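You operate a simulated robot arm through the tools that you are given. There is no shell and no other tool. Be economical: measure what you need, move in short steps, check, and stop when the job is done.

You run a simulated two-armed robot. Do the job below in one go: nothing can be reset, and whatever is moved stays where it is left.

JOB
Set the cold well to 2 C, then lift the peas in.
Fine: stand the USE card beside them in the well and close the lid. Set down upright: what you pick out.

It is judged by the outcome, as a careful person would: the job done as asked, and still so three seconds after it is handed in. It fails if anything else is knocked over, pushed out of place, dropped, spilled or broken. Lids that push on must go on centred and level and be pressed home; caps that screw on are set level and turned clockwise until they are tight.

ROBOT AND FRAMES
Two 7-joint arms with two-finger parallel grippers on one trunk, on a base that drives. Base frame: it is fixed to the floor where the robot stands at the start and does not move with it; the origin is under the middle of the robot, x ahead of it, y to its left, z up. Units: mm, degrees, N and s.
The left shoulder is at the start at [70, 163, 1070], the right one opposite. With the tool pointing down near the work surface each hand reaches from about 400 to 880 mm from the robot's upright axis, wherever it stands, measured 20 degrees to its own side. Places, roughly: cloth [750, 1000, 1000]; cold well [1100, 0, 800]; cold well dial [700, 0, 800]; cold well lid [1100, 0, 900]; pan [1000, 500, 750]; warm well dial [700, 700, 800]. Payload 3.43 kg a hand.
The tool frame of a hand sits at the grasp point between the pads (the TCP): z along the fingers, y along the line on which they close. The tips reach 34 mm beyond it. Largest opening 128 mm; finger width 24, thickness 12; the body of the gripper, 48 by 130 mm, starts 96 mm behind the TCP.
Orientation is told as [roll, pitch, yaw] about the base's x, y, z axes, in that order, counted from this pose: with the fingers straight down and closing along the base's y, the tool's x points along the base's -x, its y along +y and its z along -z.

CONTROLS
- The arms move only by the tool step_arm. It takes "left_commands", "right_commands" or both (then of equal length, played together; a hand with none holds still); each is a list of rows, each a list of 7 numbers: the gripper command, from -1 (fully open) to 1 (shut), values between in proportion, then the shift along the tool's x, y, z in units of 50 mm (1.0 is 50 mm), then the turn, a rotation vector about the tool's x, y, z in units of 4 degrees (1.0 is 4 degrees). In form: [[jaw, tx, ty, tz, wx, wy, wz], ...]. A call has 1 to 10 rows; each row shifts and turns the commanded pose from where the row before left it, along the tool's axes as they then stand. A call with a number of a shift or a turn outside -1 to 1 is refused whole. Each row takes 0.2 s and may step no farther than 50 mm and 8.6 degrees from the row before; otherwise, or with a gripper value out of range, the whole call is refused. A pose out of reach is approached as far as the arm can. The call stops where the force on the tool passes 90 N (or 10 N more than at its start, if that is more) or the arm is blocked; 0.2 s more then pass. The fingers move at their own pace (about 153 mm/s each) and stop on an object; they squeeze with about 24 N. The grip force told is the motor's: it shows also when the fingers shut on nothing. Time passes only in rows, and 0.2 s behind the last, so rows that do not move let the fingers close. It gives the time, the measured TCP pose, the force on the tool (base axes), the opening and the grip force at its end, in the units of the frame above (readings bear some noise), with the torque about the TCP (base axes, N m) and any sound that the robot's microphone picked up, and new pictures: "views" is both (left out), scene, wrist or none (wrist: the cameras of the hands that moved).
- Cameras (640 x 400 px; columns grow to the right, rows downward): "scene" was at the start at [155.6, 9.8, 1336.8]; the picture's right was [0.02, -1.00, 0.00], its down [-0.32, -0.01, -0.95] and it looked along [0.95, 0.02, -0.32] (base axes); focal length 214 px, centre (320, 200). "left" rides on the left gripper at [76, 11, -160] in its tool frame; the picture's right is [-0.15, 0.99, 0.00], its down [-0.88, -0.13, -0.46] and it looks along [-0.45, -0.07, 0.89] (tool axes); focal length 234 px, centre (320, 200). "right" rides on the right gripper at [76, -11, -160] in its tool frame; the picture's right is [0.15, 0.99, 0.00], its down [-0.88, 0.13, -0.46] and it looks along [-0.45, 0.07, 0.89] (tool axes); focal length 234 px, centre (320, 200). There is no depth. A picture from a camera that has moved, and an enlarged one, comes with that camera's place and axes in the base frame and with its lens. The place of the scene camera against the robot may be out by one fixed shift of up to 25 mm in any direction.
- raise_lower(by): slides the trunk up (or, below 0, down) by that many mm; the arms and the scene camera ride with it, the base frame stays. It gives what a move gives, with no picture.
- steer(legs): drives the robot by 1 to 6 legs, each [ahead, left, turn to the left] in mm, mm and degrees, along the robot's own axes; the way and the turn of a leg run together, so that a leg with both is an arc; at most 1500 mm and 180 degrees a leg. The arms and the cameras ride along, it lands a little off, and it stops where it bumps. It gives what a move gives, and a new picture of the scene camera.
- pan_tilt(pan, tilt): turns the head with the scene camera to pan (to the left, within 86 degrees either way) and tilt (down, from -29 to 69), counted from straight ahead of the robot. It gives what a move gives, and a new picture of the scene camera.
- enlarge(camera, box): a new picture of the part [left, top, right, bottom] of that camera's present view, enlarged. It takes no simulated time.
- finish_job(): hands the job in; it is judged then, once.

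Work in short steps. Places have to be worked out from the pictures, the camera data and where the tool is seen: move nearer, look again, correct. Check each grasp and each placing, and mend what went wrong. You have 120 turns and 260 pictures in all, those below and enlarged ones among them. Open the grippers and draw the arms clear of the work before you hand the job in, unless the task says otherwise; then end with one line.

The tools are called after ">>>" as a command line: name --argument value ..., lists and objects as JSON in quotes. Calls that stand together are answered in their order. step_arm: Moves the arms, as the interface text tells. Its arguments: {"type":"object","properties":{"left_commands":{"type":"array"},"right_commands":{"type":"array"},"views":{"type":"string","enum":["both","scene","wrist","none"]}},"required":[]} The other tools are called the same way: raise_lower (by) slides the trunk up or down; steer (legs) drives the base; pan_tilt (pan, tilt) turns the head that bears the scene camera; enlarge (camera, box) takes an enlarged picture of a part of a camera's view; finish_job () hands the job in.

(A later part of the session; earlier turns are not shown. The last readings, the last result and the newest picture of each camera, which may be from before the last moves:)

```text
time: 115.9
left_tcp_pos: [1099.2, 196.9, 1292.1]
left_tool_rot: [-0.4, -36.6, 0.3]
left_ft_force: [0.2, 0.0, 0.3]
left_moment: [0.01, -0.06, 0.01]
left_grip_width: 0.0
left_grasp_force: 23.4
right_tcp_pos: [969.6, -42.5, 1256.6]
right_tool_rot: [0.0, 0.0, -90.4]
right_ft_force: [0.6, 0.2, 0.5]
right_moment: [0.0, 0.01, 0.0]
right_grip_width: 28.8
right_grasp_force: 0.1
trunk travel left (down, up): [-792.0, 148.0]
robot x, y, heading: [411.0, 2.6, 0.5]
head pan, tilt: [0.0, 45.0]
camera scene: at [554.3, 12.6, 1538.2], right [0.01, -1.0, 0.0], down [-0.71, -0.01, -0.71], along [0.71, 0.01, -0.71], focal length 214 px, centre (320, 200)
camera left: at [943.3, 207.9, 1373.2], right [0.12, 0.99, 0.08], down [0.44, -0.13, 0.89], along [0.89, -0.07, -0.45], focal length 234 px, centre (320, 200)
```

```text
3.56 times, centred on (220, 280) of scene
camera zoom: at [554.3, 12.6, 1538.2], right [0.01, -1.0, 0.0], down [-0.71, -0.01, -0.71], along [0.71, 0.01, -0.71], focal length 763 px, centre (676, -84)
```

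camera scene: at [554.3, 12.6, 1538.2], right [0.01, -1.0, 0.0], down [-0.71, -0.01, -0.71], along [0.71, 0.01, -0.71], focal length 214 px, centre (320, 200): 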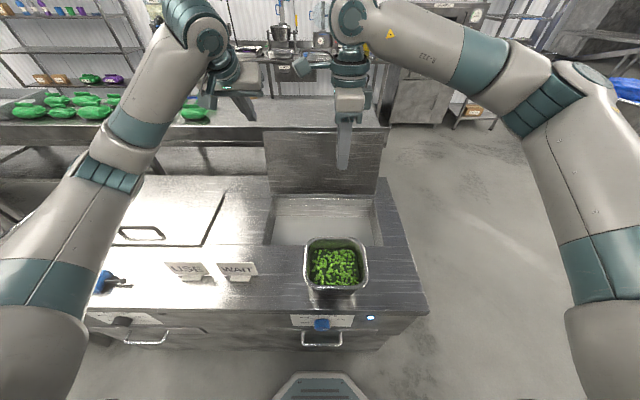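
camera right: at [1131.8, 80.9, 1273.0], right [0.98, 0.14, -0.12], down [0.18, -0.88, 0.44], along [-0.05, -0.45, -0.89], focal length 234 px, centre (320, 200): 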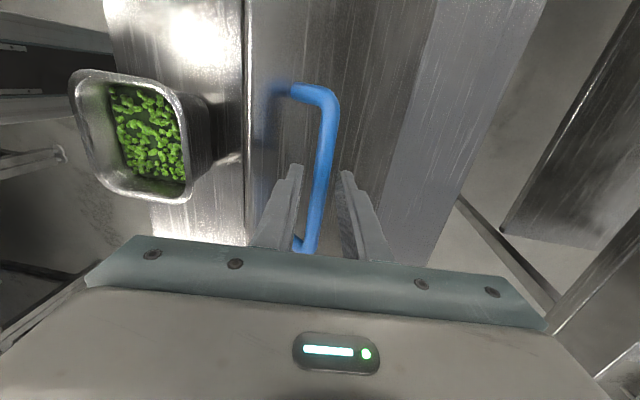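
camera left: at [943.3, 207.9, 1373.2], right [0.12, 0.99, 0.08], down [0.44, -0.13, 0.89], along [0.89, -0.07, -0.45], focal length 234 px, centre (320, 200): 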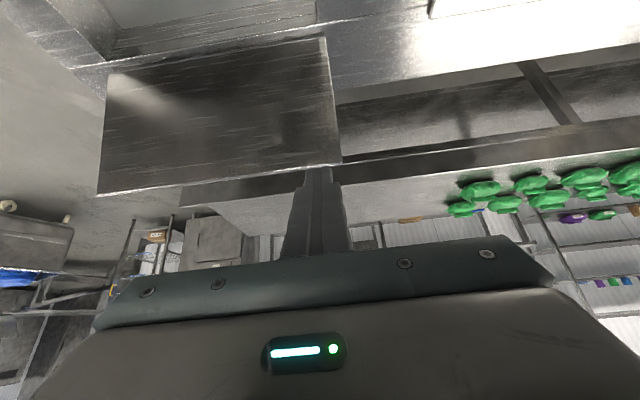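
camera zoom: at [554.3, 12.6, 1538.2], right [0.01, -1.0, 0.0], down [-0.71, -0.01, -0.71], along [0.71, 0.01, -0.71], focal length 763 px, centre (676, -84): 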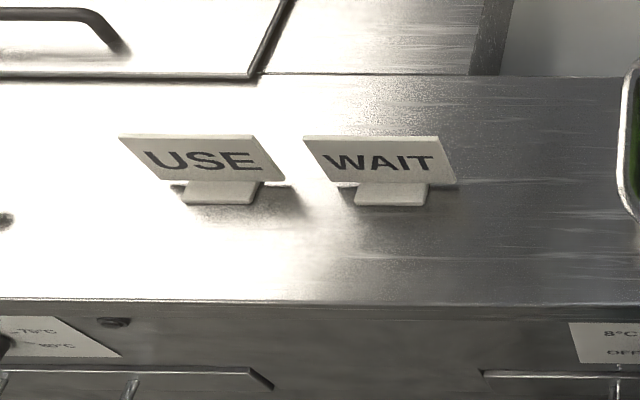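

The well is empty, its opening about x 960–1188, y ±205, floor near z 777. I bring both hands to point down at yaw 0 for a two-handed grip of the pan.

>>> step_arm --right_commands '[[-0.2, 0, 0, 0, 0, 0, -1], [-0.2, 0, 0, 0, 0, 0, -1], [-0.2, 0, 0, 0, 0, 0, -1], [-0.2, 0, 0, 0, 0, 0, -1], [-0.2, 0, 0, 0, 0, 0, -1], [-0.2, 0, 0, 0, 0, 0, -1], [-0.2, 0, 0, 0, 0, 0, -1], [-0.2, 0, 0, 0, 0, 0, -1], [-0.2, 0, 0, 0, 0, 0, -1], [-0.2, 0, 0, 0, 0, 0, -1]]' --left_commands '[[-0.2, 0.8, 0, 0, 0, 0, 0], [-0.2, 0.8, 0, 0, 0, 0, 0], [-0.2, 0.5, 0.2, -0.5, 0, 1, 0], [-0.2, 0, 0, 0, 0, 1, 0], [-0.2, 0, 0, 0, 0, 1, 0], [-0.2, 0, 0, 0, 0, 1, 0], [-0.2, 0, 0, 0, 0, 1, 0], [-0.2, 0, 0, 0, 0, 1, 0], [-0.2, 0, 0, 0, 0, 1, 0], [-0.2, 0, 0, 0, 0, 1, 0]]' --views "none"

>>> step_arm --right_commands '[[-0.2, 0, 0, 0, 0, 0, -1], [-0.2, 0, 0, 0, 0, 0, -1], [-0.2, 0, 0, 0, 0, 0, -1], [-0.2, 0, 0, 0, 0, 0, -1], [-0.2, 0, 0, 0, 0, 0, -1], [-0.2, 0, 0, 0, 0, 0, -1], [-0.2, 0, 0, 0, 0, 0, -1], [-0.2, 0, 0, 0, 0, 0, -1], [-0.2, 0, 0, 0, 0, 0, -1], [-0.2, 0, 0, 0, 0, 0, -1]]' --left_commands '[[-0.2, 0.4, 0, 0, 0, 1, 0], [-0.2, 0.4, 0, 0, 0, 0.3, 0], [-0.2, 0.5, 0, 0, 0, 0, 0], [-0.2, 0.5, 0, 0, 0, 0, 0], [-0.2, 0, 0, 0, 0, 0, 0], [-0.2, 0, 0, 0, 0, 0, 0], [-0.2, 0, 0, 0, 0, 0, 0], [-0.2, 0, 0, 0, 0, 0, 0], [-0.2, 0, 0, 0, 0, 0, 0], [-0.2, 0, 0, 0, 0, 0, 0]]' --views "none"

>>> step_arm --right_commands '[[-0.2, 0, 0, 0, 0, 0, -1], [-0.2, 0, 0, 0, 0, 0, -1], [-0.2, 0, 0, 0, 0, 0, -0.6], [-0.2, 0.8, -0.6, 0, 0, 0, 0], [-0.2, 0.4, -0.8, 0, 0, 0, 0]]' --views "wrist"

>>> steer --legs '[[-65, 0, 0]]'

```text
time: 118.1
left_tcp_pos: [1000.1, 205.0, 1250.1]
left_tool_rot: [-0.2, -4.6, 0.1]
left_ft_force: [-0.5, -0.1, 0.5]
left_moment: [0.01, 0.0, -0.03]
left_grip_width: 76.7
left_grasp_force: 0.1
right_tcp_pos: [970.7, -43.1, 1255.3]
right_tool_rot: [0.0, 0.0, -50.1]
right_ft_force: [0.6, 0.4, 1.2]
right_moment: [0.02, 0.0, 0.01]
right_grip_width: 76.8
right_grasp_force: 0.1
trunk travel left (down, up): [-792.0, 148.0]
robot x, y, heading: [411.4, 3.5, 0.7]
head pan, tilt: [0.0, 45.0]
```

```text
time: 120.3
left_tcp_pos: [910.1, 205.6, 1248.8]
left_tool_rot: [-0.2, 0.6, 0.1]
left_ft_force: [-0.3, -0.3, -0.3]
left_moment: [-0.01, 0.02, 0.02]
left_grip_width: 76.5
left_grasp_force: 0.0
right_tcp_pos: [970.7, -42.9, 1256.1]
right_tool_rot: [0.0, 0.0, -10.2]
right_ft_force: [0.3, 0.3, -0.3]
right_moment: [0.0, -0.03, 0.0]
right_grip_width: 76.8
right_grasp_force: 0.1
trunk travel left (down, up): [-792.0, 148.0]
robot x, y, heading: [410.6, 4.1, 0.5]
head pan, tilt: [0.0, 45.0]
```

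```text
time: 121.5
left_tcp_pos: [910.5, 201.5, 1250.6]
left_tool_rot: [0.2, 0.5, 0.1]
left_ft_force: [0.3, -0.6, 0.1]
left_moment: [0.03, 0.01, -0.02]
left_grip_width: 76.7
left_grasp_force: 0.0
right_tcp_pos: [908.7, -116.7, 1257.9]
right_tool_rot: [0.1, -0.1, 0.1]
right_ft_force: [-0.1, -0.6, -0.6]
right_moment: [0.03, -0.01, -0.04]
right_grip_width: 76.8
right_grasp_force: 0.1
trunk travel left (down, up): [-792.0, 148.0]
robot x, y, heading: [414.3, -1.1, 0.8]
head pan, tilt: [0.0, 45.0]
camera right: at [832.7, -128.4, 1417.6], right [-0.15, 0.99, 0.0], down [0.88, 0.13, 0.46], along [0.45, 0.07, -0.89], focal length 234 px, centre (320, 200)
```

right: 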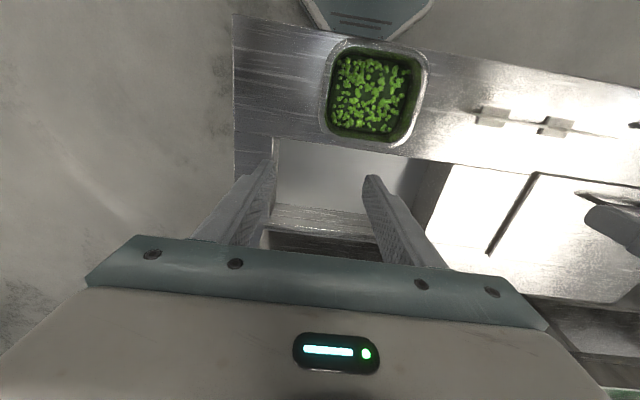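

```text
time: 122.5
left_tcp_pos: [849.6, 204.6, 1246.2]
left_tool_rot: [-0.1, 0.8, 0.1]
left_ft_force: [0.3, -0.3, 0.2]
left_moment: [-0.01, 0.0, -0.01]
left_grip_width: 77.0
left_grasp_force: 0.1
right_tcp_pos: [849.0, -114.6, 1256.1]
right_tool_rot: [0.0, 0.2, 0.0]
right_ft_force: [-0.1, 0.4, -0.5]
right_moment: [0.0, 0.03, 0.0]
right_grip_width: 76.6
right_grasp_force: 0.0
trunk travel left (down, up): [-792.0, 148.0]
robot x, y, heading: [342.5, 3.5, 0.6]
head pan, tilt: [0.0, 45.0]
camera scene: at [494.7, 11.1, 1537.5], right [0.01, -1.0, 0.0], down [-0.71, -0.01, -0.7], along [0.7, 0.01, -0.71], focal length 214 px, centre (320, 200)
```

scene: 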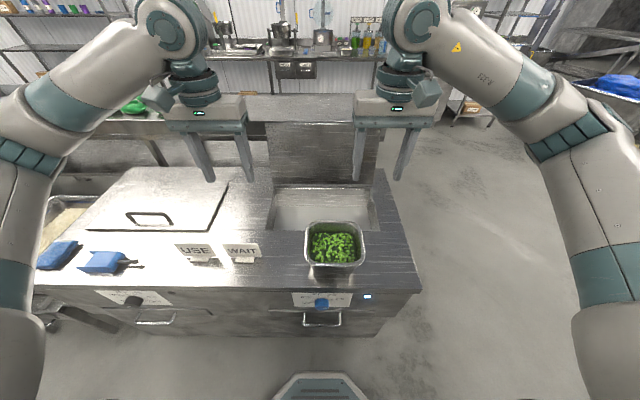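

Rim triangulates to z≈982, pan centre ≈ [850, −31]. I bring both hands over its left and right walls, tilted to the wall taper.

>>> step_arm --left_commands '[[0, 0, 0, 0, 1, -0.15, 0], [0, 0, -0.6, 0.5, 0.5, 0, 0], [0, 0, -0.6, 0.6, 0, 0, 0], [0, 0, -0.6, 0.6, 0, 0, 0], [0, 0, -0.6, 0.6, 0, 0, 0], [0, 0, -0.4, 0.6, 0, 0, 0]]' --right_commands '[[0, 0, 0, 0, -1, 0, 0], [0, 0, 0, 0.6, -0.5, 0, 0], [0, 0, 0, 0.7, 0, 0, 0], [0, 0, 0, 0.7, 0, 0, 0], [0, 0, 0, 0.7, 0, 0, 0], [0, 0, 0, 0.7, 0, 0, 0]]' --views "both"

```text
time: 123.9
left_tcp_pos: [845.1, 49.1, 1116.8]
left_tool_rot: [-6.2, 0.0, 0.0]
left_ft_force: [0.2, -0.2, 0.2]
left_moment: [0.01, 0.0, -0.04]
left_grip_width: 63.8
left_grasp_force: 0.1
right_tcp_pos: [844.0, -98.8, 1087.9]
right_tool_rot: [6.0, 0.0, 0.1]
right_ft_force: [0.4, 0.0, 0.6]
right_moment: [0.0, -0.02, 0.0]
right_grip_width: 63.9
right_grasp_force: 0.0
trunk travel left (down, up): [-792.0, 148.0]
robot x, y, heading: [347.6, 1.4, 0.7]
head pan, tilt: [0.0, 45.0]
camera scene: at [489.5, 9.9, 1538.3], right [0.01, -1.0, 0.0], down [-0.71, -0.01, -0.71], along [0.71, 0.01, -0.71], focal length 214 px, centre (320, 200)
camera right: at [768.4, -125.6, 1245.6], right [-0.15, 0.98, 0.1], down [0.88, 0.08, 0.47], along [0.45, 0.16, -0.88], focal length 234 px, centre (320, 200)
camera left: at [770.0, 78.1, 1273.0], right [0.14, 0.98, -0.11], down [0.88, -0.08, 0.47], along [0.45, -0.16, -0.88], focal length 234 px, centre (320, 200)
```

scene: 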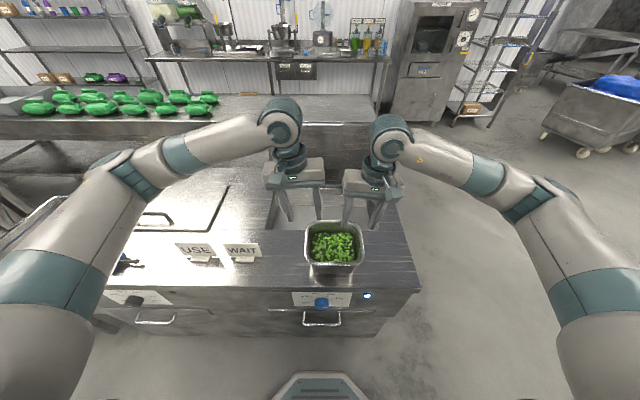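
right: 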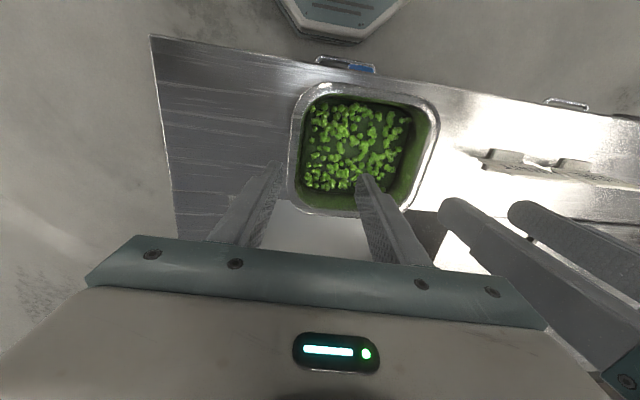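
left: 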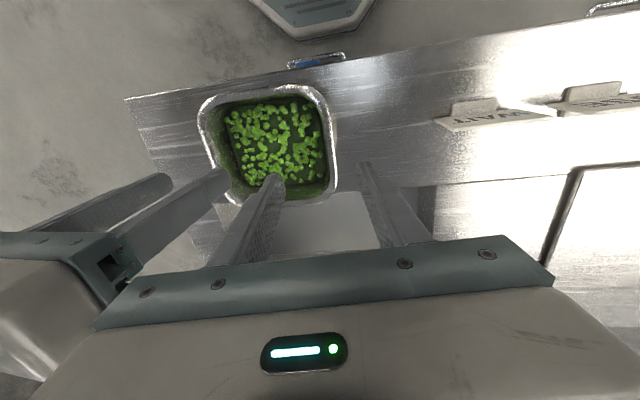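

Rim edges measured: y −115…54, x 762…920. I lower both hands so the walls lie between the fingers.

>>> step_arm --left_commands '[[0, 0, 0.063, 0.642, 0, 0, 0], [0, 0, 0.063, 0.642, 0, 0, 0], [0, 0, 0.063, 0.642, 0, 0, 0], [0, 0, 0.063, 0.642, 0, 0, 0]]' --right_commands '[[0, 0, -0.103, 0.492, 0, 0, 0], [0, 0, -0.103, 0.492, 0, 0, 0], [0, 0, -0.103, 0.492, 0, 0, 0], [0, 0, -0.103, 0.492, 0, 0, 0]]' --views "both"

```text
time: 124.9
left_tcp_pos: [845.8, 49.6, 986.1]
left_tool_rot: [-6.2, -0.1, 0.1]
left_ft_force: [0.2, -0.5, 0.5]
left_moment: [-0.01, 0.01, 0.02]
left_grip_width: 63.8
left_grasp_force: 0.0
right_tcp_pos: [845.6, -106.7, 986.1]
right_tool_rot: [6.1, 0.1, 0.1]
right_ft_force: [0.3, 0.8, 0.0]
right_moment: [0.0, 0.04, -0.01]
right_grip_width: 64.0
right_grasp_force: 0.1
trunk travel left (down, up): [-792.0, 148.0]
robot x, y, heading: [342.3, 1.0, 0.7]
head pan, tilt: [0.0, 45.0]
camera scene: at [489.9, 10.6, 1538.2], right [0.01, -1.0, 0.0], down [-0.71, -0.01, -0.71], along [0.71, 0.01, -0.71], focal length 214 px, centre (320, 200)
camera right: at [769.8, -134.7, 1145.1], right [-0.15, 0.98, 0.1], down [0.88, 0.08, 0.47], along [0.45, 0.16, -0.88], focal length 234 px, centre (320, 200)
camera left: at [770.7, 77.8, 1142.7], right [0.14, 0.98, -0.11], down [0.88, -0.08, 0.47], along [0.45, -0.16, -0.88], focal length 234 px, centre (320, 200)
```

scene: 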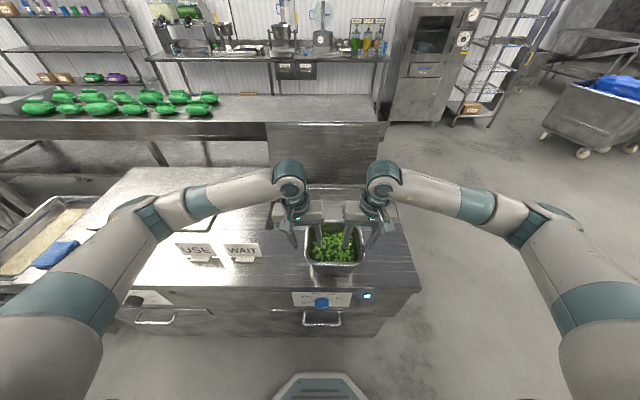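
right: 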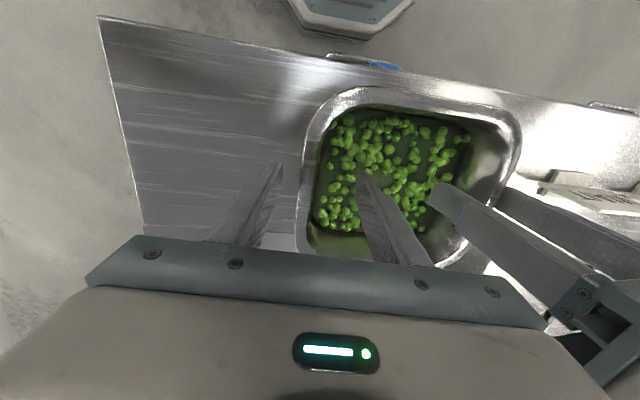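
left: 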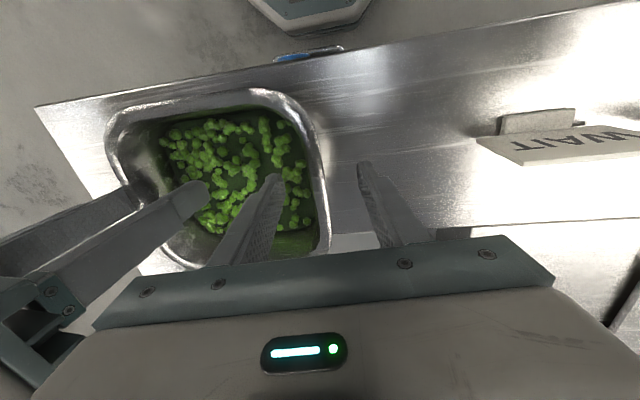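

The left wall is centred; the right wall lies ~10 mm further out, so I shift the right hand and then close both.

>>> step_arm --left_commands '[[0, 0, 0, 0, 0, 0, 0], [0.3, 0, 0, 0, 0, 0, 0], [0.6, 0, 0, 0, 0, 0, 0], [1, 0, 0, 0, 0, 0, 0], [1, 0, 0, 0, 0, 0, 0]]' --right_commands '[[0, 0, -0.2, 0, 0, 0, 0], [0.3, 0, 0, 0, 0, 0, 0], [0.6, 0, 0, 0, 0, 0, 0], [1, 0, 0, 0, 0, 0, 0], [1, 0, 0, 0, 0, 0, 0]]' --views "wrist"

```text
time: 126.1
left_tcp_pos: [846.4, 47.4, 987.8]
left_tool_rot: [-6.5, 0.1, 0.0]
left_ft_force: [-1.5, -21.4, 0.2]
left_moment: [-0.06, -0.22, 0.24]
left_grip_width: 14.8
left_grasp_force: 24.1
right_tcp_pos: [844.5, -114.9, 985.8]
right_tool_rot: [6.3, -0.1, 0.2]
right_ft_force: [0.5, 23.7, -0.3]
right_moment: [0.11, -0.05, -0.23]
right_grip_width: 14.8
right_grasp_force: 24.3
trunk travel left (down, up): [-792.0, 148.0]
robot x, y, heading: [345.9, 0.9, 0.5]
head pan, tilt: [0.0, 45.0]
camera right: at [768.9, -143.7, 1144.3], right [-0.15, 0.98, 0.11], down [0.88, 0.08, 0.47], along [0.45, 0.16, -0.88], focal length 234 px, centre (320, 200)
camera left: at [770.0, 77.3, 1143.2], right [0.15, 0.98, -0.11], down [0.88, -0.08, 0.47], along [0.45, -0.17, -0.88], focal length 234 px, centre (320, 200)
```

right: 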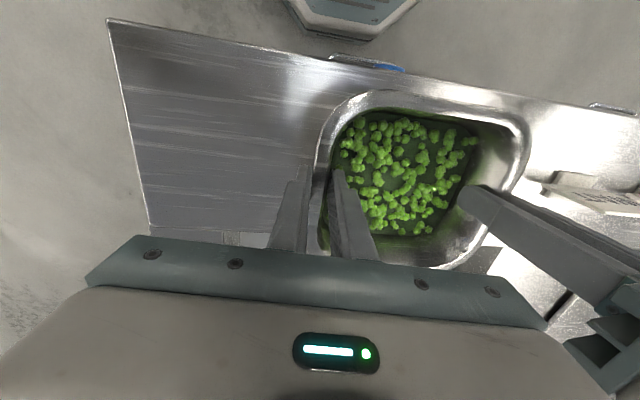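
left: 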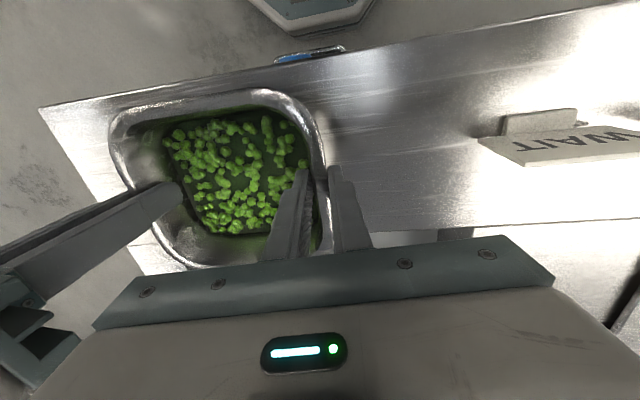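

Both grips hold the rim (14.8 mm each). I relax the mutual tension slightly and lift 40 mm evenly.

>>> step_arm --left_commands '[[1, 0, -0.04, 0, 0, 0, 0], [1, 0, -0.021, -0.2, 0, 0, 0], [1, 0, -0.021, -0.2, 0, 0, 0], [1, 0, -0.021, -0.2, 0, 0, 0], [1, 0, -0.021, -0.2, 0, 0, 0]]' --right_commands '[[1, 0, 0.04, 0, 0, 0, 0], [1, 0, 0.021, -0.2, 0, 0, 0], [1, 0, 0.021, -0.2, 0, 0, 0], [1, 0, 0.021, -0.2, 0, 0, 0], [1, 0, 0.021, -0.2, 0, 0, 0]]' --views "both"

```text
time: 127.3
left_tcp_pos: [847.0, 46.6, 1028.1]
left_tool_rot: [-6.1, 0.0, 0.2]
left_ft_force: [-6.2, -8.7, -6.1]
left_moment: [0.05, 0.45, -0.43]
left_grip_width: 15.0
left_grasp_force: 24.1
right_tcp_pos: [844.3, -115.6, 1027.1]
right_tool_rot: [6.0, -0.1, 0.0]
right_ft_force: [5.4, 8.9, -4.1]
right_moment: [0.09, -0.41, -0.41]
right_grip_width: 14.8
right_grasp_force: 24.0
trunk travel left (down, up): [-792.0, 148.0]
robot x, y, heading: [346.5, 1.3, 0.6]
head pan, tilt: [0.0, 45.0]
camera scene: at [490.0, 10.7, 1538.0], right [0.01, -1.0, 0.0], down [-0.71, -0.01, -0.71], along [0.71, 0.01, -0.71], focal length 214 px, centre (320, 200)
camera right: at [769.0, -142.9, 1185.5], right [-0.15, 0.98, 0.1], down [0.88, 0.08, 0.47], along [0.45, 0.16, -0.88], focal length 234 px, centre (320, 200)
camera left: at [771.4, 76.0, 1185.3], right [0.14, 0.98, -0.1], down [0.88, -0.08, 0.47], along [0.45, -0.16, -0.88], focal length 234 px, centre (320, 200)
```

scene: 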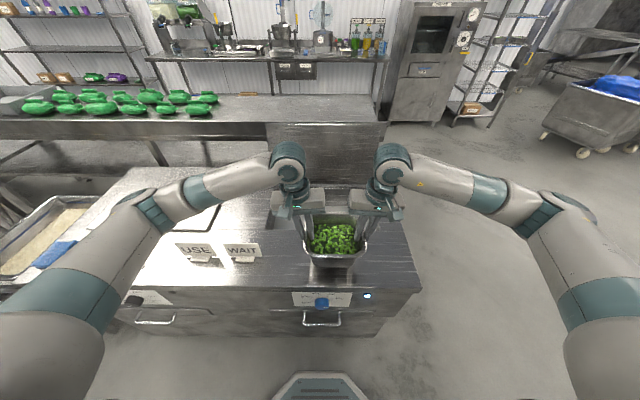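
right: 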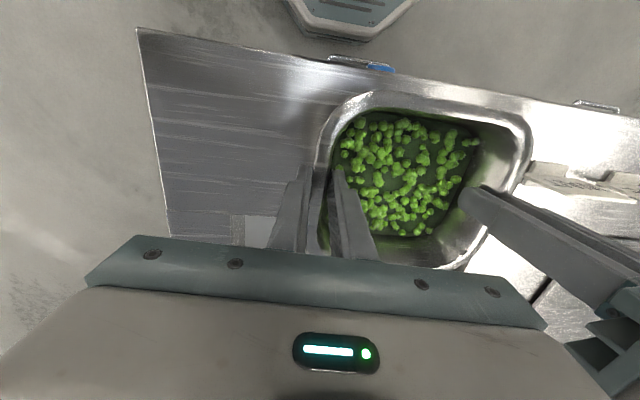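
left: 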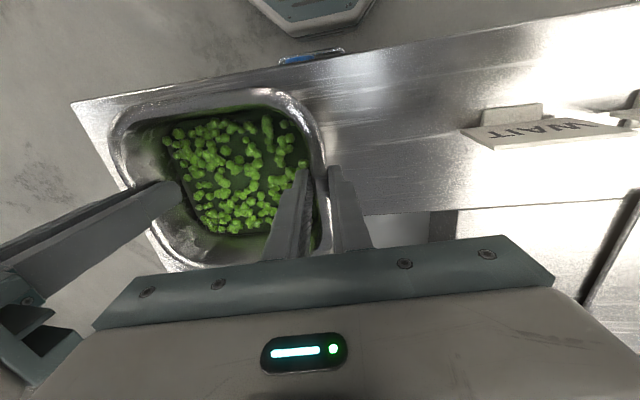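

Lifted level (≈1 kg). I carry it forward and slightly right over the well with both hands in step.

>>> step_arm --left_commands '[[1, -0.2, -0.05, 0.005, 0, 0, 0], [1, -0.4, -0.05, 0.005, 0, 0, 0], [1, -0.5, -0.05, 0.005, 0, 0, 0], [1, -0.5, -0.05, 0.005, 0, 0, 0], [1, -0.5, -0.05, 0.005, 0, 0, 0], [1, -0.5, -0.05, 0.005, 0, 0, 0], [1, -0.5, -0.05, 0.005, 0, 0, 0], [1, -0.5, -0.05, 0.005, 0, 0, 0], [1, -0.5, -0.05, 0.005, 0, 0, 0], [1, -0.4, -0.05, 0.005, 0, 0, 0]]' --right_commands '[[1, -0.2, -0.05, -0.005, 0, 0, 0], [1, -0.4, -0.05, -0.005, 0, 0, 0], [1, -0.5, -0.05, -0.005, 0, 0, 0], [1, -0.5, -0.05, -0.005, 0, 0, 0], [1, -0.5, -0.05, -0.005, 0, 0, 0], [1, -0.5, -0.05, -0.005, 0, 0, 0], [1, -0.5, -0.05, -0.005, 0, 0, 0], [1, -0.5, -0.05, -0.005, 0, 0, 0], [1, -0.5, -0.05, -0.005, 0, 0, 0], [1, -0.4, -0.05, -0.005, 0, 0, 0]]' --views "both"

```text
time: 129.5
left_tcp_pos: [1072.7, 22.1, 1027.3]
left_tool_rot: [-6.3, 0.2, 0.0]
left_ft_force: [-5.2, -2.2, -6.3]
left_moment: [0.05, 0.19, -0.45]
left_grip_width: 14.7
left_grasp_force: 24.3
right_tcp_pos: [1070.6, -141.3, 1025.6]
right_tool_rot: [6.1, -0.1, 0.1]
right_ft_force: [5.0, 1.9, -4.5]
right_moment: [-0.03, -0.16, -0.49]
right_grip_width: 14.9
right_grasp_force: 24.1
trunk travel left (down, up): [-792.0, 148.0]
robot x, y, heading: [347.3, -1.9, 0.7]
head pan, tilt: [0.0, 45.0]
camera scene: at [491.9, 10.3, 1537.9], right [0.01, -1.0, 0.0], down [-0.71, -0.01, -0.71], along [0.71, 0.01, -0.71], focal length 214 px, centre (320, 200)
camera right: at [995.1, -168.2, 1183.9], right [-0.15, 0.98, 0.1], down [0.88, 0.08, 0.47], along [0.45, 0.16, -0.88], focal length 234 px, centre (320, 200)
camera left: at [997.6, 51.3, 1185.0], right [0.14, 0.98, -0.11], down [0.88, -0.08, 0.46], along [0.45, -0.16, -0.88], focal length 234 px, centre (320, 200)
```

scene: 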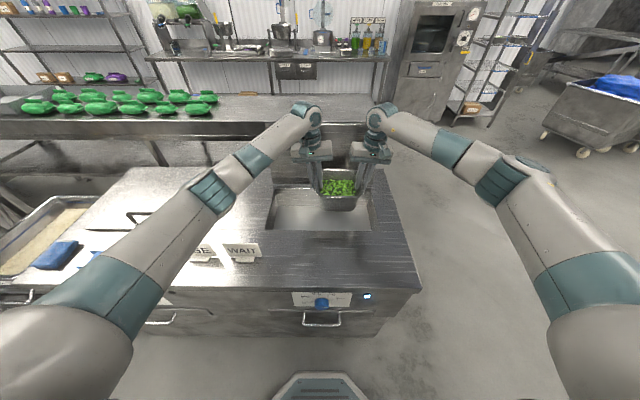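
right: 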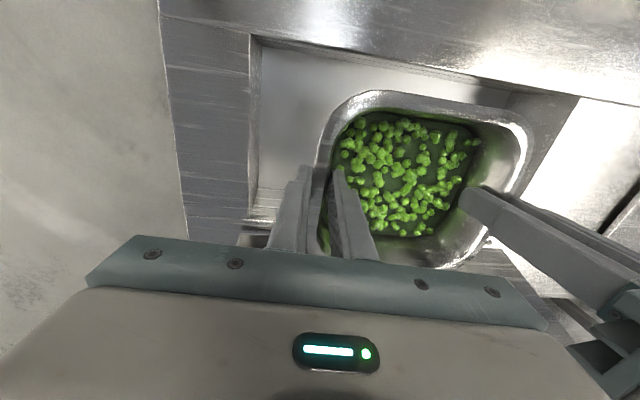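
left: 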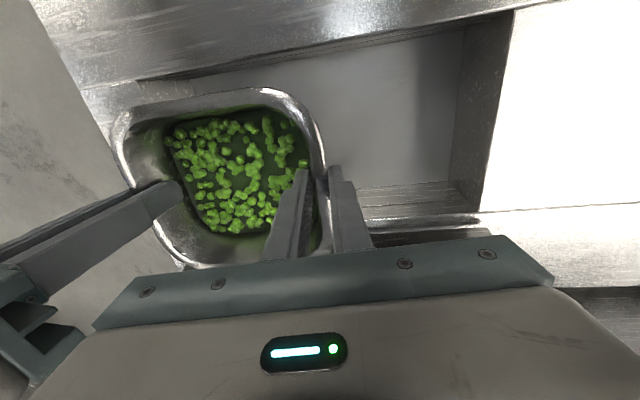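

Over the well with clearance all round. I lower 120 mm in step, shifting 8 mm further forward.

>>> step_arm --left_commands '[[1, -0.16, 0, 0, 0, 0, 0], [1, 0, 0.042, 0.398, 0, 0, 0], [1, 0, 0.042, 0.398, 0, 0, 0], [1, 0, 0.042, 0.398, 0, 0, 0], [1, 0, 0.042, 0.398, 0, 0, 0], [1, 0, 0.042, 0.398, 0, 0, 0], [1, 0, 0.042, 0.398, 0, 0, 0]]' --right_commands '[[1, -0.16, 0, 0, 0, 0, 0], [1, 0, -0.042, 0.398, 0, 0, 0], [1, 0, -0.042, 0.398, 0, 0, 0], [1, 0, -0.042, 0.398, 0, 0, 0], [1, 0, -0.042, 0.398, 0, 0, 0], [1, 0, -0.042, 0.398, 0, 0, 0], [1, 0, -0.042, 0.398, 0, 0, 0]]' --views "both"

```text
time: 131.1
left_tcp_pos: [1080.0, 23.4, 907.0]
left_tool_rot: [-6.2, 0.1, 0.2]
left_ft_force: [-4.5, -3.3, -5.4]
left_moment: [0.06, 0.09, -0.38]
left_grip_width: 15.1
left_grasp_force: 24.4
right_tcp_pos: [1076.3, -141.3, 904.4]
right_tool_rot: [6.0, 0.1, 0.1]
right_ft_force: [4.9, 3.3, -5.1]
right_moment: [-0.03, -0.07, -0.4]
right_grip_width: 14.6
right_grasp_force: 24.3
trunk travel left (down, up): [-792.0, 148.0]
robot x, y, heading: [343.1, 0.2, 0.6]
head pan, tilt: [0.0, 45.0]
camera scene: at [491.8, 10.6, 1537.9], right [0.01, -1.0, 0.0], down [-0.71, -0.01, -0.71], along [0.71, 0.01, -0.71], focal length 214 px, centre (320, 200)
camera right: at [1002.2, -168.0, 1063.4], right [-0.15, 0.98, 0.1], down [0.88, 0.08, 0.47], along [0.45, 0.16, -0.88], focal length 234 px, centre (320, 200)
camera left: at [1004.3, 51.3, 1063.8], right [0.14, 0.98, -0.11], down [0.88, -0.08, 0.47], along [0.45, -0.16, -0.88], focal length 234 px, centre (320, 200)
```

scene: 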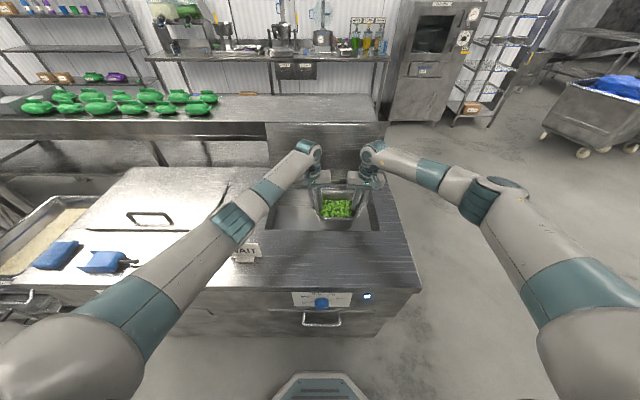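
right: 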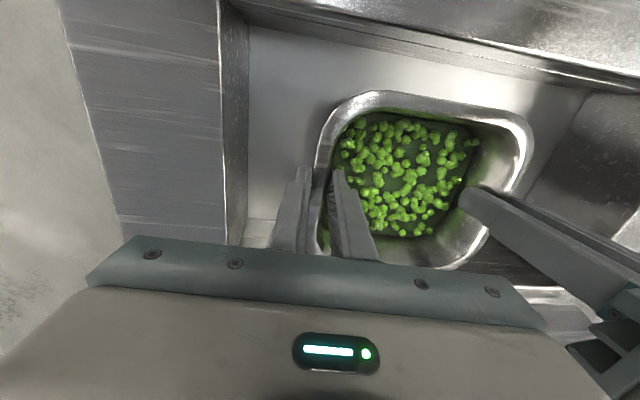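
left: 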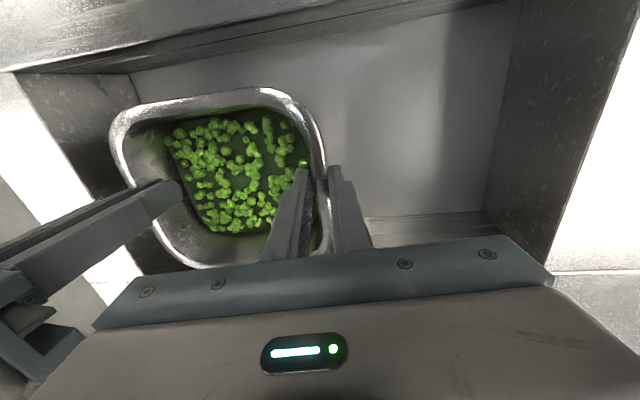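

Base is now ~800, floor expected ~777. I lower in small steps, watching the force.

>>> step_arm --left_commands '[[1, 0, 0.0105, 0.1, 0, 0, 0], [1, 0, 0.0105, 0.1, 0, 0, 0], [1, 0, 0.0105, 0.1, 0, 0, 0]]' --right_commands '[[1, 0, -0.0105, 0.1, 0, 0, 0], [1, 0, -0.0105, 0.1, 0, 0, 0], [1, 0, -0.0105, 0.1, 0, 0, 0]]' --views "none"

>>> step_arm --left_commands '[[1, 0, 0.006, 0.06, 0, 0, 0], [1, 0, 0.006, 0.06, 0, 0, 0]]' --right_commands '[[1, 0, -0.006, 0.06, 0, 0, 0], [1, 0, -0.006, 0.06, 0, 0, 0]]' --views "none"

```text
time: 131.9
left_tcp_pos: [1077.8, 21.3, 893.4]
left_tool_rot: [-6.1, 0.0, 0.2]
left_ft_force: [-2.8, -4.8, -6.5]
left_moment: [0.05, -0.35, -0.24]
left_grip_width: 14.8
left_grasp_force: 23.7
right_tcp_pos: [1076.9, -140.7, 891.6]
right_tool_rot: [6.0, 0.1, 0.1]
right_ft_force: [3.5, 4.1, -2.6]
right_moment: [0.15, 0.4, -0.23]
right_grip_width: 14.9
right_grasp_force: 24.1
trunk travel left (down, up): [-792.0, 148.0]
robot x, y, heading: [344.4, 4.9, 0.5]
head pan, tilt: [0.0, 45.0]
```

```text
time: 132.5
left_tcp_pos: [1078.8, 23.0, 887.9]
left_tool_rot: [-6.2, 0.2, 0.2]
left_ft_force: [1.5, -3.9, -7.1]
left_moment: [0.08, 0.39, 0.19]
left_grip_width: 14.9
left_grasp_force: 24.2
right_tcp_pos: [1078.3, -140.0, 884.2]
right_tool_rot: [6.1, 0.1, 0.2]
right_ft_force: [-2.3, 3.3, -3.3]
right_moment: [0.21, -0.34, 0.08]
right_grip_width: 15.1
right_grasp_force: 23.8
trunk travel left (down, up): [-792.0, 148.0]
robot x, y, heading: [346.5, 2.9, 0.6]
head pan, tilt: [0.0, 45.0]
```

Still carrying the full weight; I go on down.

>>> step_arm --left_commands '[[1, 0, 0.008, 0.08, 0, 0, 0], [1, 0, 0.008, 0.08, 0, 0, 0]]' --right_commands '[[1, 0, -0.008, 0.07, 0, 0, 0], [1, 0, -0.008, 0.07, 0, 0, 0]]' --views "none"

>>> step_arm --left_commands '[[1, 0, 0.008, 0.08, 0, 0, 0], [1, 0, 0.008, 0.08, 0, 0, 0]]' --right_commands '[[1, 0, -0.008, 0.08, 0, 0, 0], [1, 0, -0.008, 0.08, 0, 0, 0]]' --views "both"

```text
time: 133.1
left_tcp_pos: [1079.6, 22.3, 879.6]
left_tool_rot: [-6.1, 0.0, 0.2]
left_ft_force: [-0.3, -0.8, -4.8]
left_moment: [0.02, 0.06, -0.35]
left_grip_width: 14.9
left_grasp_force: 24.4
right_tcp_pos: [1077.5, -142.1, 877.6]
right_tool_rot: [6.0, 0.1, 0.2]
right_ft_force: [1.2, 1.0, -5.8]
right_moment: [-0.13, -0.01, 0.28]
right_grip_width: 14.6
right_grasp_force: 24.0
trunk travel left (down, up): [-792.0, 148.0]
robot x, y, heading: [344.1, 0.0, 0.3]
head pan, tilt: [0.0, 45.0]
```

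```text
time: 133.7
left_tcp_pos: [1080.3, 22.2, 872.7]
left_tool_rot: [-6.1, -0.1, 0.3]
left_ft_force: [5.4, 2.4, -3.2]
left_moment: [0.0, -0.08, 0.35]
left_grip_width: 14.8
left_grasp_force: 24.2
right_tcp_pos: [1078.2, -140.2, 871.9]
right_tool_rot: [6.0, -0.1, 0.1]
right_ft_force: [-3.6, -2.6, 7.3]
right_moment: [-0.14, 0.66, 0.46]
right_grip_width: 14.8
right_grasp_force: 23.8
trunk travel left (down, up): [-792.0, 148.0]
robot x, y, heading: [344.9, 2.2, 0.6]
head pan, tilt: [0.0, 45.0]
camera scene: at [489.1, 11.0, 1538.4], right [0.01, -1.0, 0.0], down [-0.71, -0.01, -0.71], along [0.71, 0.01, -0.71], focal length 214 px, centre (320, 200)
camera right: at [1001.8, -167.7, 1029.8], right [-0.15, 0.98, 0.1], down [0.88, 0.08, 0.47], along [0.45, 0.16, -0.88], focal length 234 px, centre (320, 200)
camera left: at [1002.7, 51.3, 1029.0], right [0.14, 0.98, -0.11], down [0.88, -0.08, 0.47], along [0.45, -0.16, -0.88], focal length 234 px, centre (320, 200)
```

scene: 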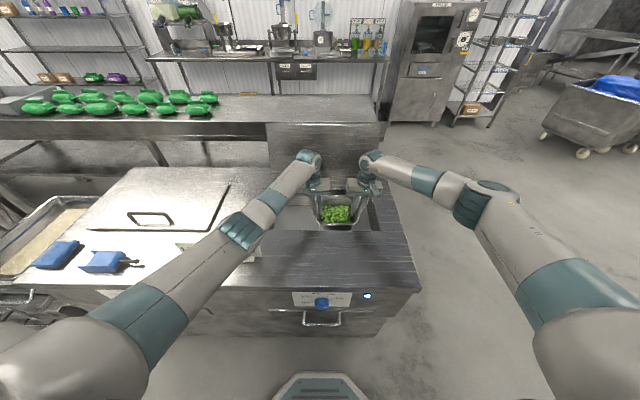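
right: 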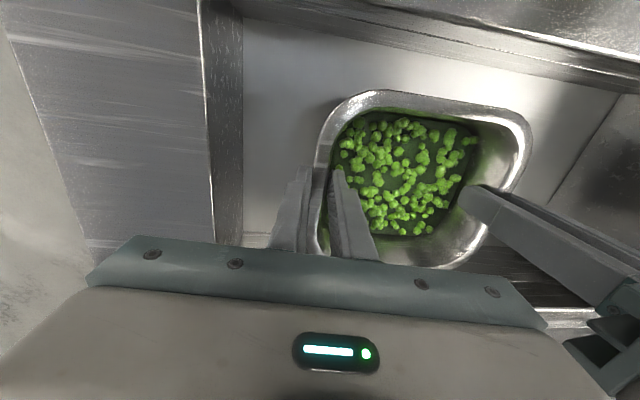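
left: 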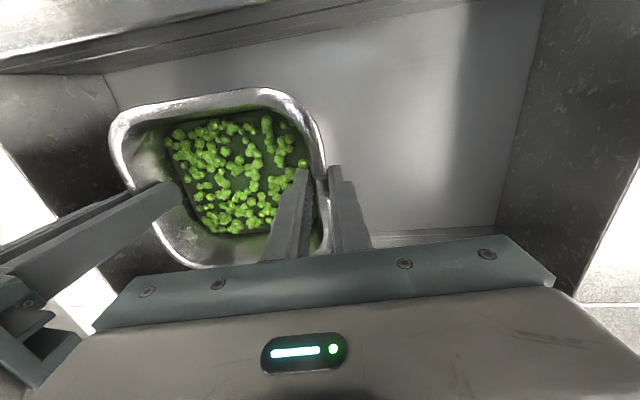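

The right side has begun to touch (+7 N); a couple of millimetres more for the left.

>>> step_arm --left_commands '[[1, 0, 0.004, 0.05, 0, 0, 0], [1, 0, 0, 0, 0, 0, 0]]' --right_commands '[[1, 0, 0, 0.02, 0, 0, 0], [1, 0, 0, 0, 0, 0, 0]]' --views "none"

```text
time: 134.3
left_tcp_pos: [1078.7, 23.0, 873.4]
left_tool_rot: [-6.2, -0.1, 0.2]
left_ft_force: [6.4, 10.2, 10.5]
left_moment: [0.14, 0.33, 0.22]
left_grip_width: 15.0
left_grasp_force: 23.7
right_tcp_pos: [1077.7, -139.8, 871.4]
right_tool_rot: [5.9, -0.1, 0.2]
right_ft_force: [1.7, -6.7, 11.0]
right_moment: [-0.12, 0.53, 0.39]
right_grip_width: 14.7
right_grasp_force: 24.1
trunk travel left (down, up): [-792.0, 148.0]
robot x, y, heading: [349.6, 2.0, 0.7]
head pan, tilt: [0.0, 45.0]
```

Both hands feel the floor. I open both and rise vertically.

>>> step_arm --left_commands '[[0.6, 0, 0, 0, 0, 0, 0], [0.3, 0, 0, 0, 0, 0, 0], [0.3, 0, -0.02, -0.2, 0, 0, 0], [0.3, 0, -0.04, -0.4, 0, 0, 0], [0.3, 0, -0.08, -0.8, 0, 0, 0], [0.3, 0, -0.08, -0.8, 0, 0, 0], [0.3, 0, -0.08, -0.8, 0, 0, 0], [0.3, 0, -0.08, -0.8, 0, 0, 0]]' --right_commands '[[0.6, 0, 0, 0, 0, 0, 0], [0.3, 0, 0, 0, 0, 0, 0], [0.3, 0, 0.02, -0.2, 0, 0, 0], [0.3, 0, 0.04, -0.4, 0, 0, 0], [0.3, 0, 0.08, -0.8, 0, 0, 0], [0.3, 0, 0.08, -0.8, 0, 0, 0], [0.3, 0, 0.08, -0.8, 0, 0, 0], [0.3, 0, 0.08, -0.8, 0, 0, 0]]' --views "both"

```text
time: 136.1
left_tcp_pos: [1079.1, 22.7, 1062.9]
left_tool_rot: [-6.3, 0.1, 0.2]
left_ft_force: [0.0, 0.3, -0.1]
left_moment: [0.01, 0.0, 0.01]
left_grip_width: 44.6
left_grasp_force: 0.0
right_tcp_pos: [1075.9, -138.6, 1060.3]
right_tool_rot: [6.1, 0.0, 0.1]
right_ft_force: [0.1, -0.4, 0.6]
right_moment: [-0.03, -0.04, 0.01]
right_grip_width: 44.8
right_grasp_force: 0.2
trunk travel left (down, up): [-792.0, 148.0]
robot x, y, heading: [346.6, 2.9, 0.5]
head pan, tilt: [0.0, 45.0]
camera scene: at [487.8, 11.7, 1538.2], right [0.01, -1.0, 0.0], down [-0.71, -0.01, -0.71], along [0.71, 0.01, -0.71], focal length 214 px, centre (320, 200)
camera right: at [1000.2, -166.0, 1218.9], right [-0.15, 0.98, 0.1], down [0.88, 0.08, 0.47], along [0.45, 0.16, -0.88], focal length 234 px, centre (320, 200)
camera left: at [1002.5, 52.3, 1219.3], right [0.14, 0.98, -0.11], down [0.88, -0.08, 0.47], along [0.45, -0.16, -0.88], focal length 234 px, centre (320, 200)
```

scene: 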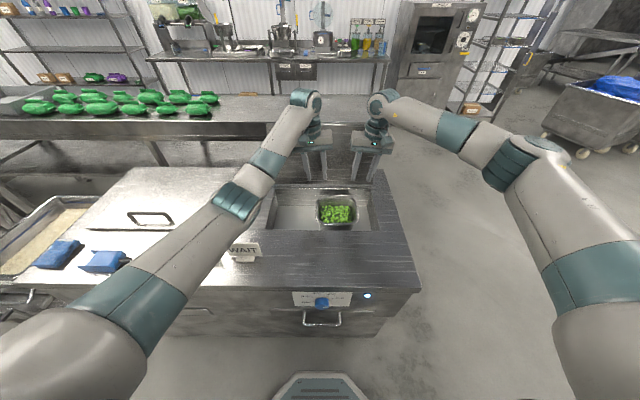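
right: 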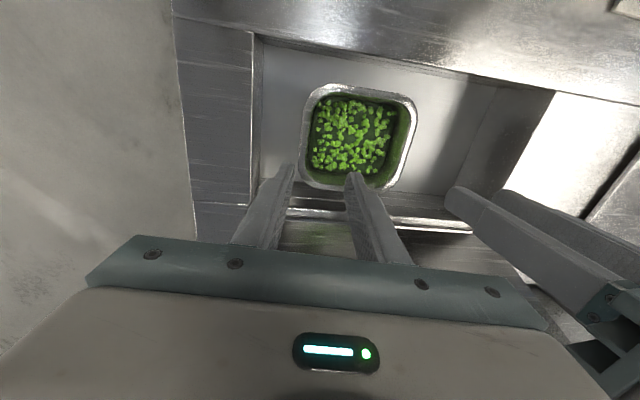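
left: 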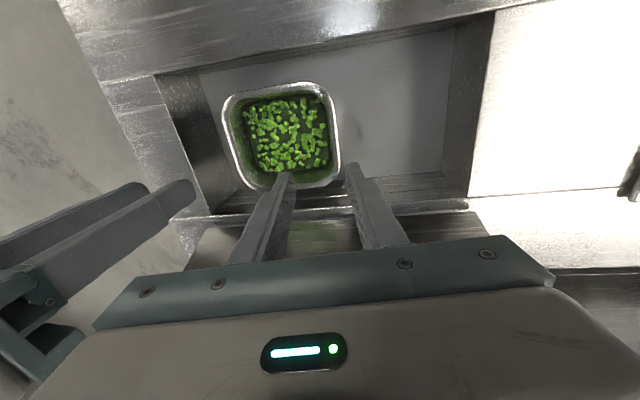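

The pan stands upright in the well with its rim below the counter. Now I move the left hand to look at the USE card, and the right hand out of the way.

>>> step_arm --left_commands '[[-0.2, 0, 0, -0.8, -1, 0, 0], [-0.2, 0, 0, -0.8, -0.5, 0, 0], [-0.2, 0.4, 0.8, 0, 0, 0, 0], [-0.2, 0.4, 0.8, 0, 0, 0, 0], [-0.2, 0.4, 0.8, 0, 0, 0, 0], [-0.2, 0.4, 0.8, 0, 0, 0, 0], [-0.2, 0.4, 0.8, 0, 0, 0, 0], [-0.2, 0.5, 0.8, 0, 0, 0, 0], [-0.2, 0.5, 0.8, 0, 0, 0, 0], [-0.2, 0.5, 0.8, 0, 0, 0, 0]]' --right_commands '[[0.3, 0, 0, -0.8, 1, 0, 0], [0.3, 0, 0, -0.8, 0.5, 0, 0], [0.3, 0.4, -0.4, 0, 0, 0, 0], [0.3, 0.4, -0.4, 0, 0, 0, 0], [0.3, 0.4, -0.4, 0, 0, 0, 0], [0.3, 0.4, -0.4, 0, 0, 0, 0], [0.3, 0.4, -0.4, 0, 0, 0, 0], [0.3, 0.4, -0.4, 0, 0, 0, 0], [0.3, 0.4, 0, 0, 0, 0, 0], [0.3, 0.4, 0, 0, 0, 0, 0]]' --views "both"

```text
time: 138.3
left_tcp_pos: [898.9, 349.8, 1139.9]
left_tool_rot: [-0.2, -0.1, 0.1]
left_ft_force: [-0.7, -0.1, 0.1]
left_moment: [-0.03, -0.04, 0.02]
left_grip_width: 76.5
left_grasp_force: 0.1
right_tcp_pos: [916.1, -264.2, 1142.5]
right_tool_rot: [-0.1, -0.1, 0.1]
right_ft_force: [0.5, 0.0, 0.4]
right_moment: [0.0, -0.04, 0.01]
right_grip_width: 44.8
right_grasp_force: 0.1
trunk travel left (down, up): [-792.0, 148.0]
robot x, y, heading: [345.3, 2.4, 0.4]
head pan, tilt: [0.0, 45.0]
camera scene: at [486.7, 12.7, 1538.4], right [0.01, -1.0, 0.0], down [-0.71, -0.01, -0.71], along [0.71, 0.01, -0.71], focal length 214 px, centre (320, 200)
camera right: at [839.9, -275.3, 1302.4], right [-0.15, 0.99, 0.0], down [0.88, 0.13, 0.46], along [0.45, 0.07, -0.89], focal length 234 px, centre (320, 200)
camera left: at [823.5, 362.7, 1297.7], right [0.14, 0.99, 0.0], down [0.88, -0.13, 0.46], along [0.45, -0.07, -0.89], focal length 234 px, centre (320, 200)
```

scene: 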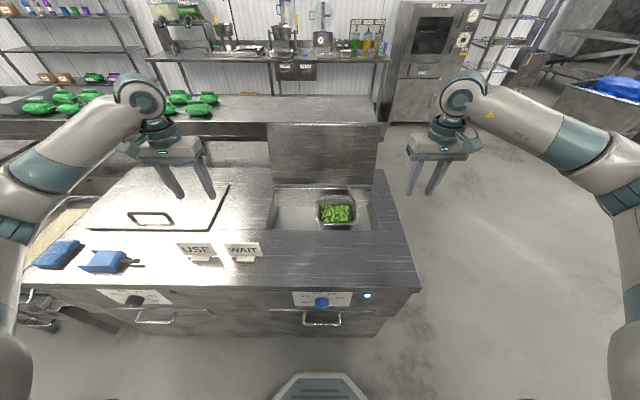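
right: 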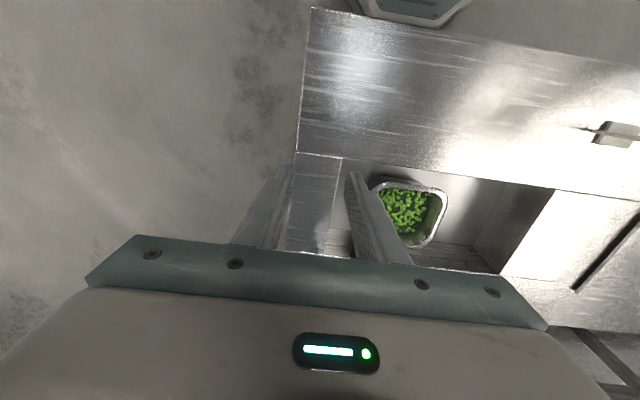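
left: 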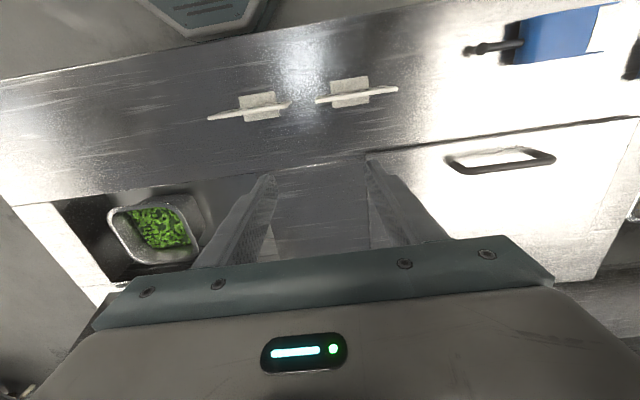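

I zoom in on the two cards from above.

>>> enlarge --camera "left" --box '[190, 50, 430, 150]'

```text
2.67 times, centred on (310, 100) of left
camera zoom: at [823.5, 362.7, 1297.7], right [0.14, 0.99, 0.0], down [0.88, -0.13, 0.46], along [0.45, -0.07, -0.89], focal length 624 px, centre (347, 467)
```

zoom: 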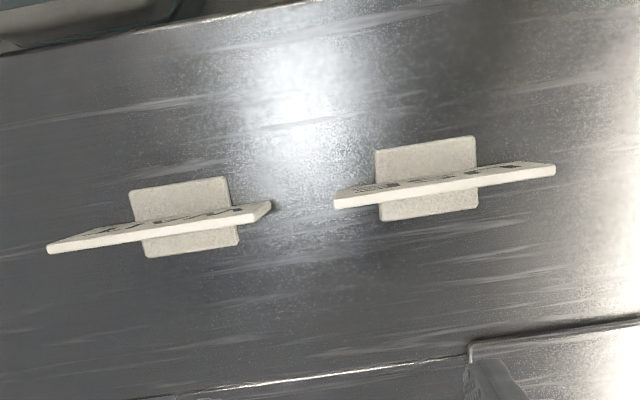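

The USE card stands parallel to y at about [847, 408], 113 wide, top ≈955. I turn the left hand 90° to pinch it across its thickness.

>>> step_arm --left_commands '[[0.2, 0, 0, 0, 0, 0, -1], [0.2, 0, 0, 0, 0, 0, -1], [0.2, 0, 0, 0, 0, 0, -1], [0.2, 0, 0, 0, 0, 0, -1], [0.2, 0, 0, 0, 0, 0, -1], [0.2, 0, 0, 0, 0, 0, -1], [0.2, 0, 0, 0, 0, 0, -1], [0.2, 0, 0, 0, 0, 0, -1], [0.2, 0, 0, 0, 0, 0, -1], [0.2, 0, 0, 0, 0, 0, -1]]' --views "none"

>>> step_arm --left_commands '[[0.2, 0, 0, 0, 0, 0, -1], [0.2, 0, 0, 0, 0, 0, -1], [0.2, 0, 0, 0, 0, 0, -1], [0.2, 0, 0, 0, 0, 0, -1], [0.2, 0, 0, 0, 0, 0, -1], [0.2, 0, 0, 0, 0, 0, -1], [0.2, 0, 0, 0, 0, 0, -1], [0.2, 0, 0, 0, 0, 0, -1], [0.2, 0, 0, 0, 0, 0, -1], [0.2, 0, 0, 0, 0, 0, -1]]' --views "none"

>>> step_arm --left_commands '[[0.2, 0, 0, 0, 0, 0, -1], [0.2, 0, 0, 0, 0, 0, -1], [0.2, 0, 0, 0, 0, 0, -0.5], [0.2, -0.6, 0.5, 0, 0, 0, 0], [0.2, -0.56, 0.5, 0, 0, 0, 0]]' --views "both"

```text
time: 140.5
left_tcp_pos: [902.3, 348.9, 1140.0]
left_tool_rot: [-0.1, 0.1, 40.2]
left_ft_force: [0.4, -0.6, 0.9]
left_moment: [0.02, 0.03, 0.01]
left_grip_width: 51.4
left_grasp_force: 0.0
right_tcp_pos: [918.1, -265.2, 1141.6]
right_tool_rot: [-0.1, 0.0, -0.1]
right_ft_force: [-0.7, -0.3, 0.2]
right_moment: [0.0, 0.01, 0.03]
right_grip_width: 44.8
right_grasp_force: 0.1
trunk travel left (down, up): [-792.0, 148.0]
robot x, y, heading: [345.8, 2.2, 0.4]
head pan, tilt: [0.0, 45.0]
```

```text
time: 142.7
left_tcp_pos: [902.4, 350.2, 1140.4]
left_tool_rot: [0.0, 0.2, 80.2]
left_ft_force: [-0.1, 0.1, -0.4]
left_moment: [0.01, -0.01, -0.04]
left_grip_width: 51.4
left_grasp_force: 0.1
right_tcp_pos: [918.4, -264.5, 1140.6]
right_tool_rot: [0.0, 0.0, 0.2]
right_ft_force: [0.0, -0.5, -0.7]
right_moment: [0.02, 0.0, 0.02]
right_grip_width: 44.8
right_grasp_force: 0.1
trunk travel left (down, up): [-792.0, 148.0]
robot x, y, heading: [344.8, 0.9, 0.4]
head pan, tilt: [0.0, 45.0]
```

```text
time: 143.9
left_tcp_pos: [851.1, 408.5, 1141.5]
left_tool_rot: [-0.1, 0.3, 90.3]
left_ft_force: [-0.6, 0.9, -0.3]
left_moment: [0.01, -0.02, 0.0]
left_grip_width: 51.1
left_grasp_force: 0.2
right_tcp_pos: [916.7, -264.7, 1142.2]
right_tool_rot: [-0.1, 0.0, 0.2]
right_ft_force: [-0.7, 1.2, -0.4]
right_moment: [0.02, -0.02, 0.02]
right_grip_width: 44.8
right_grasp_force: 0.0
trunk travel left (down, up): [-792.0, 148.0]
robot x, y, heading: [348.1, 3.3, 0.6]
head pan, tilt: [0.0, 45.0]
camera scene: at [487.1, 12.4, 1538.4], right [0.01, -1.0, 0.0], down [-0.71, -0.01, -0.71], along [0.71, 0.01, -0.71], focal length 214 px, centre (320, 200)
camera left: at [840.3, 333.8, 1300.1], right [-0.99, 0.14, 0.0], down [0.13, 0.88, 0.45], along [0.07, 0.45, -0.89], focal length 234 px, centre (320, 200)
```

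scene: 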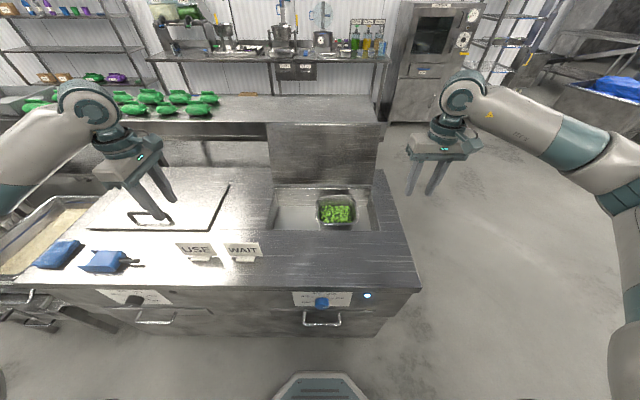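
left: 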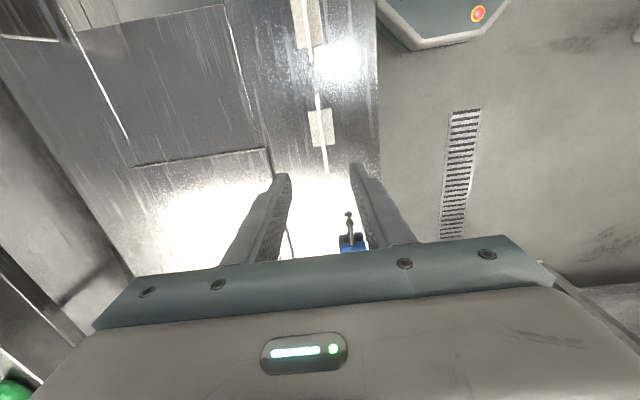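

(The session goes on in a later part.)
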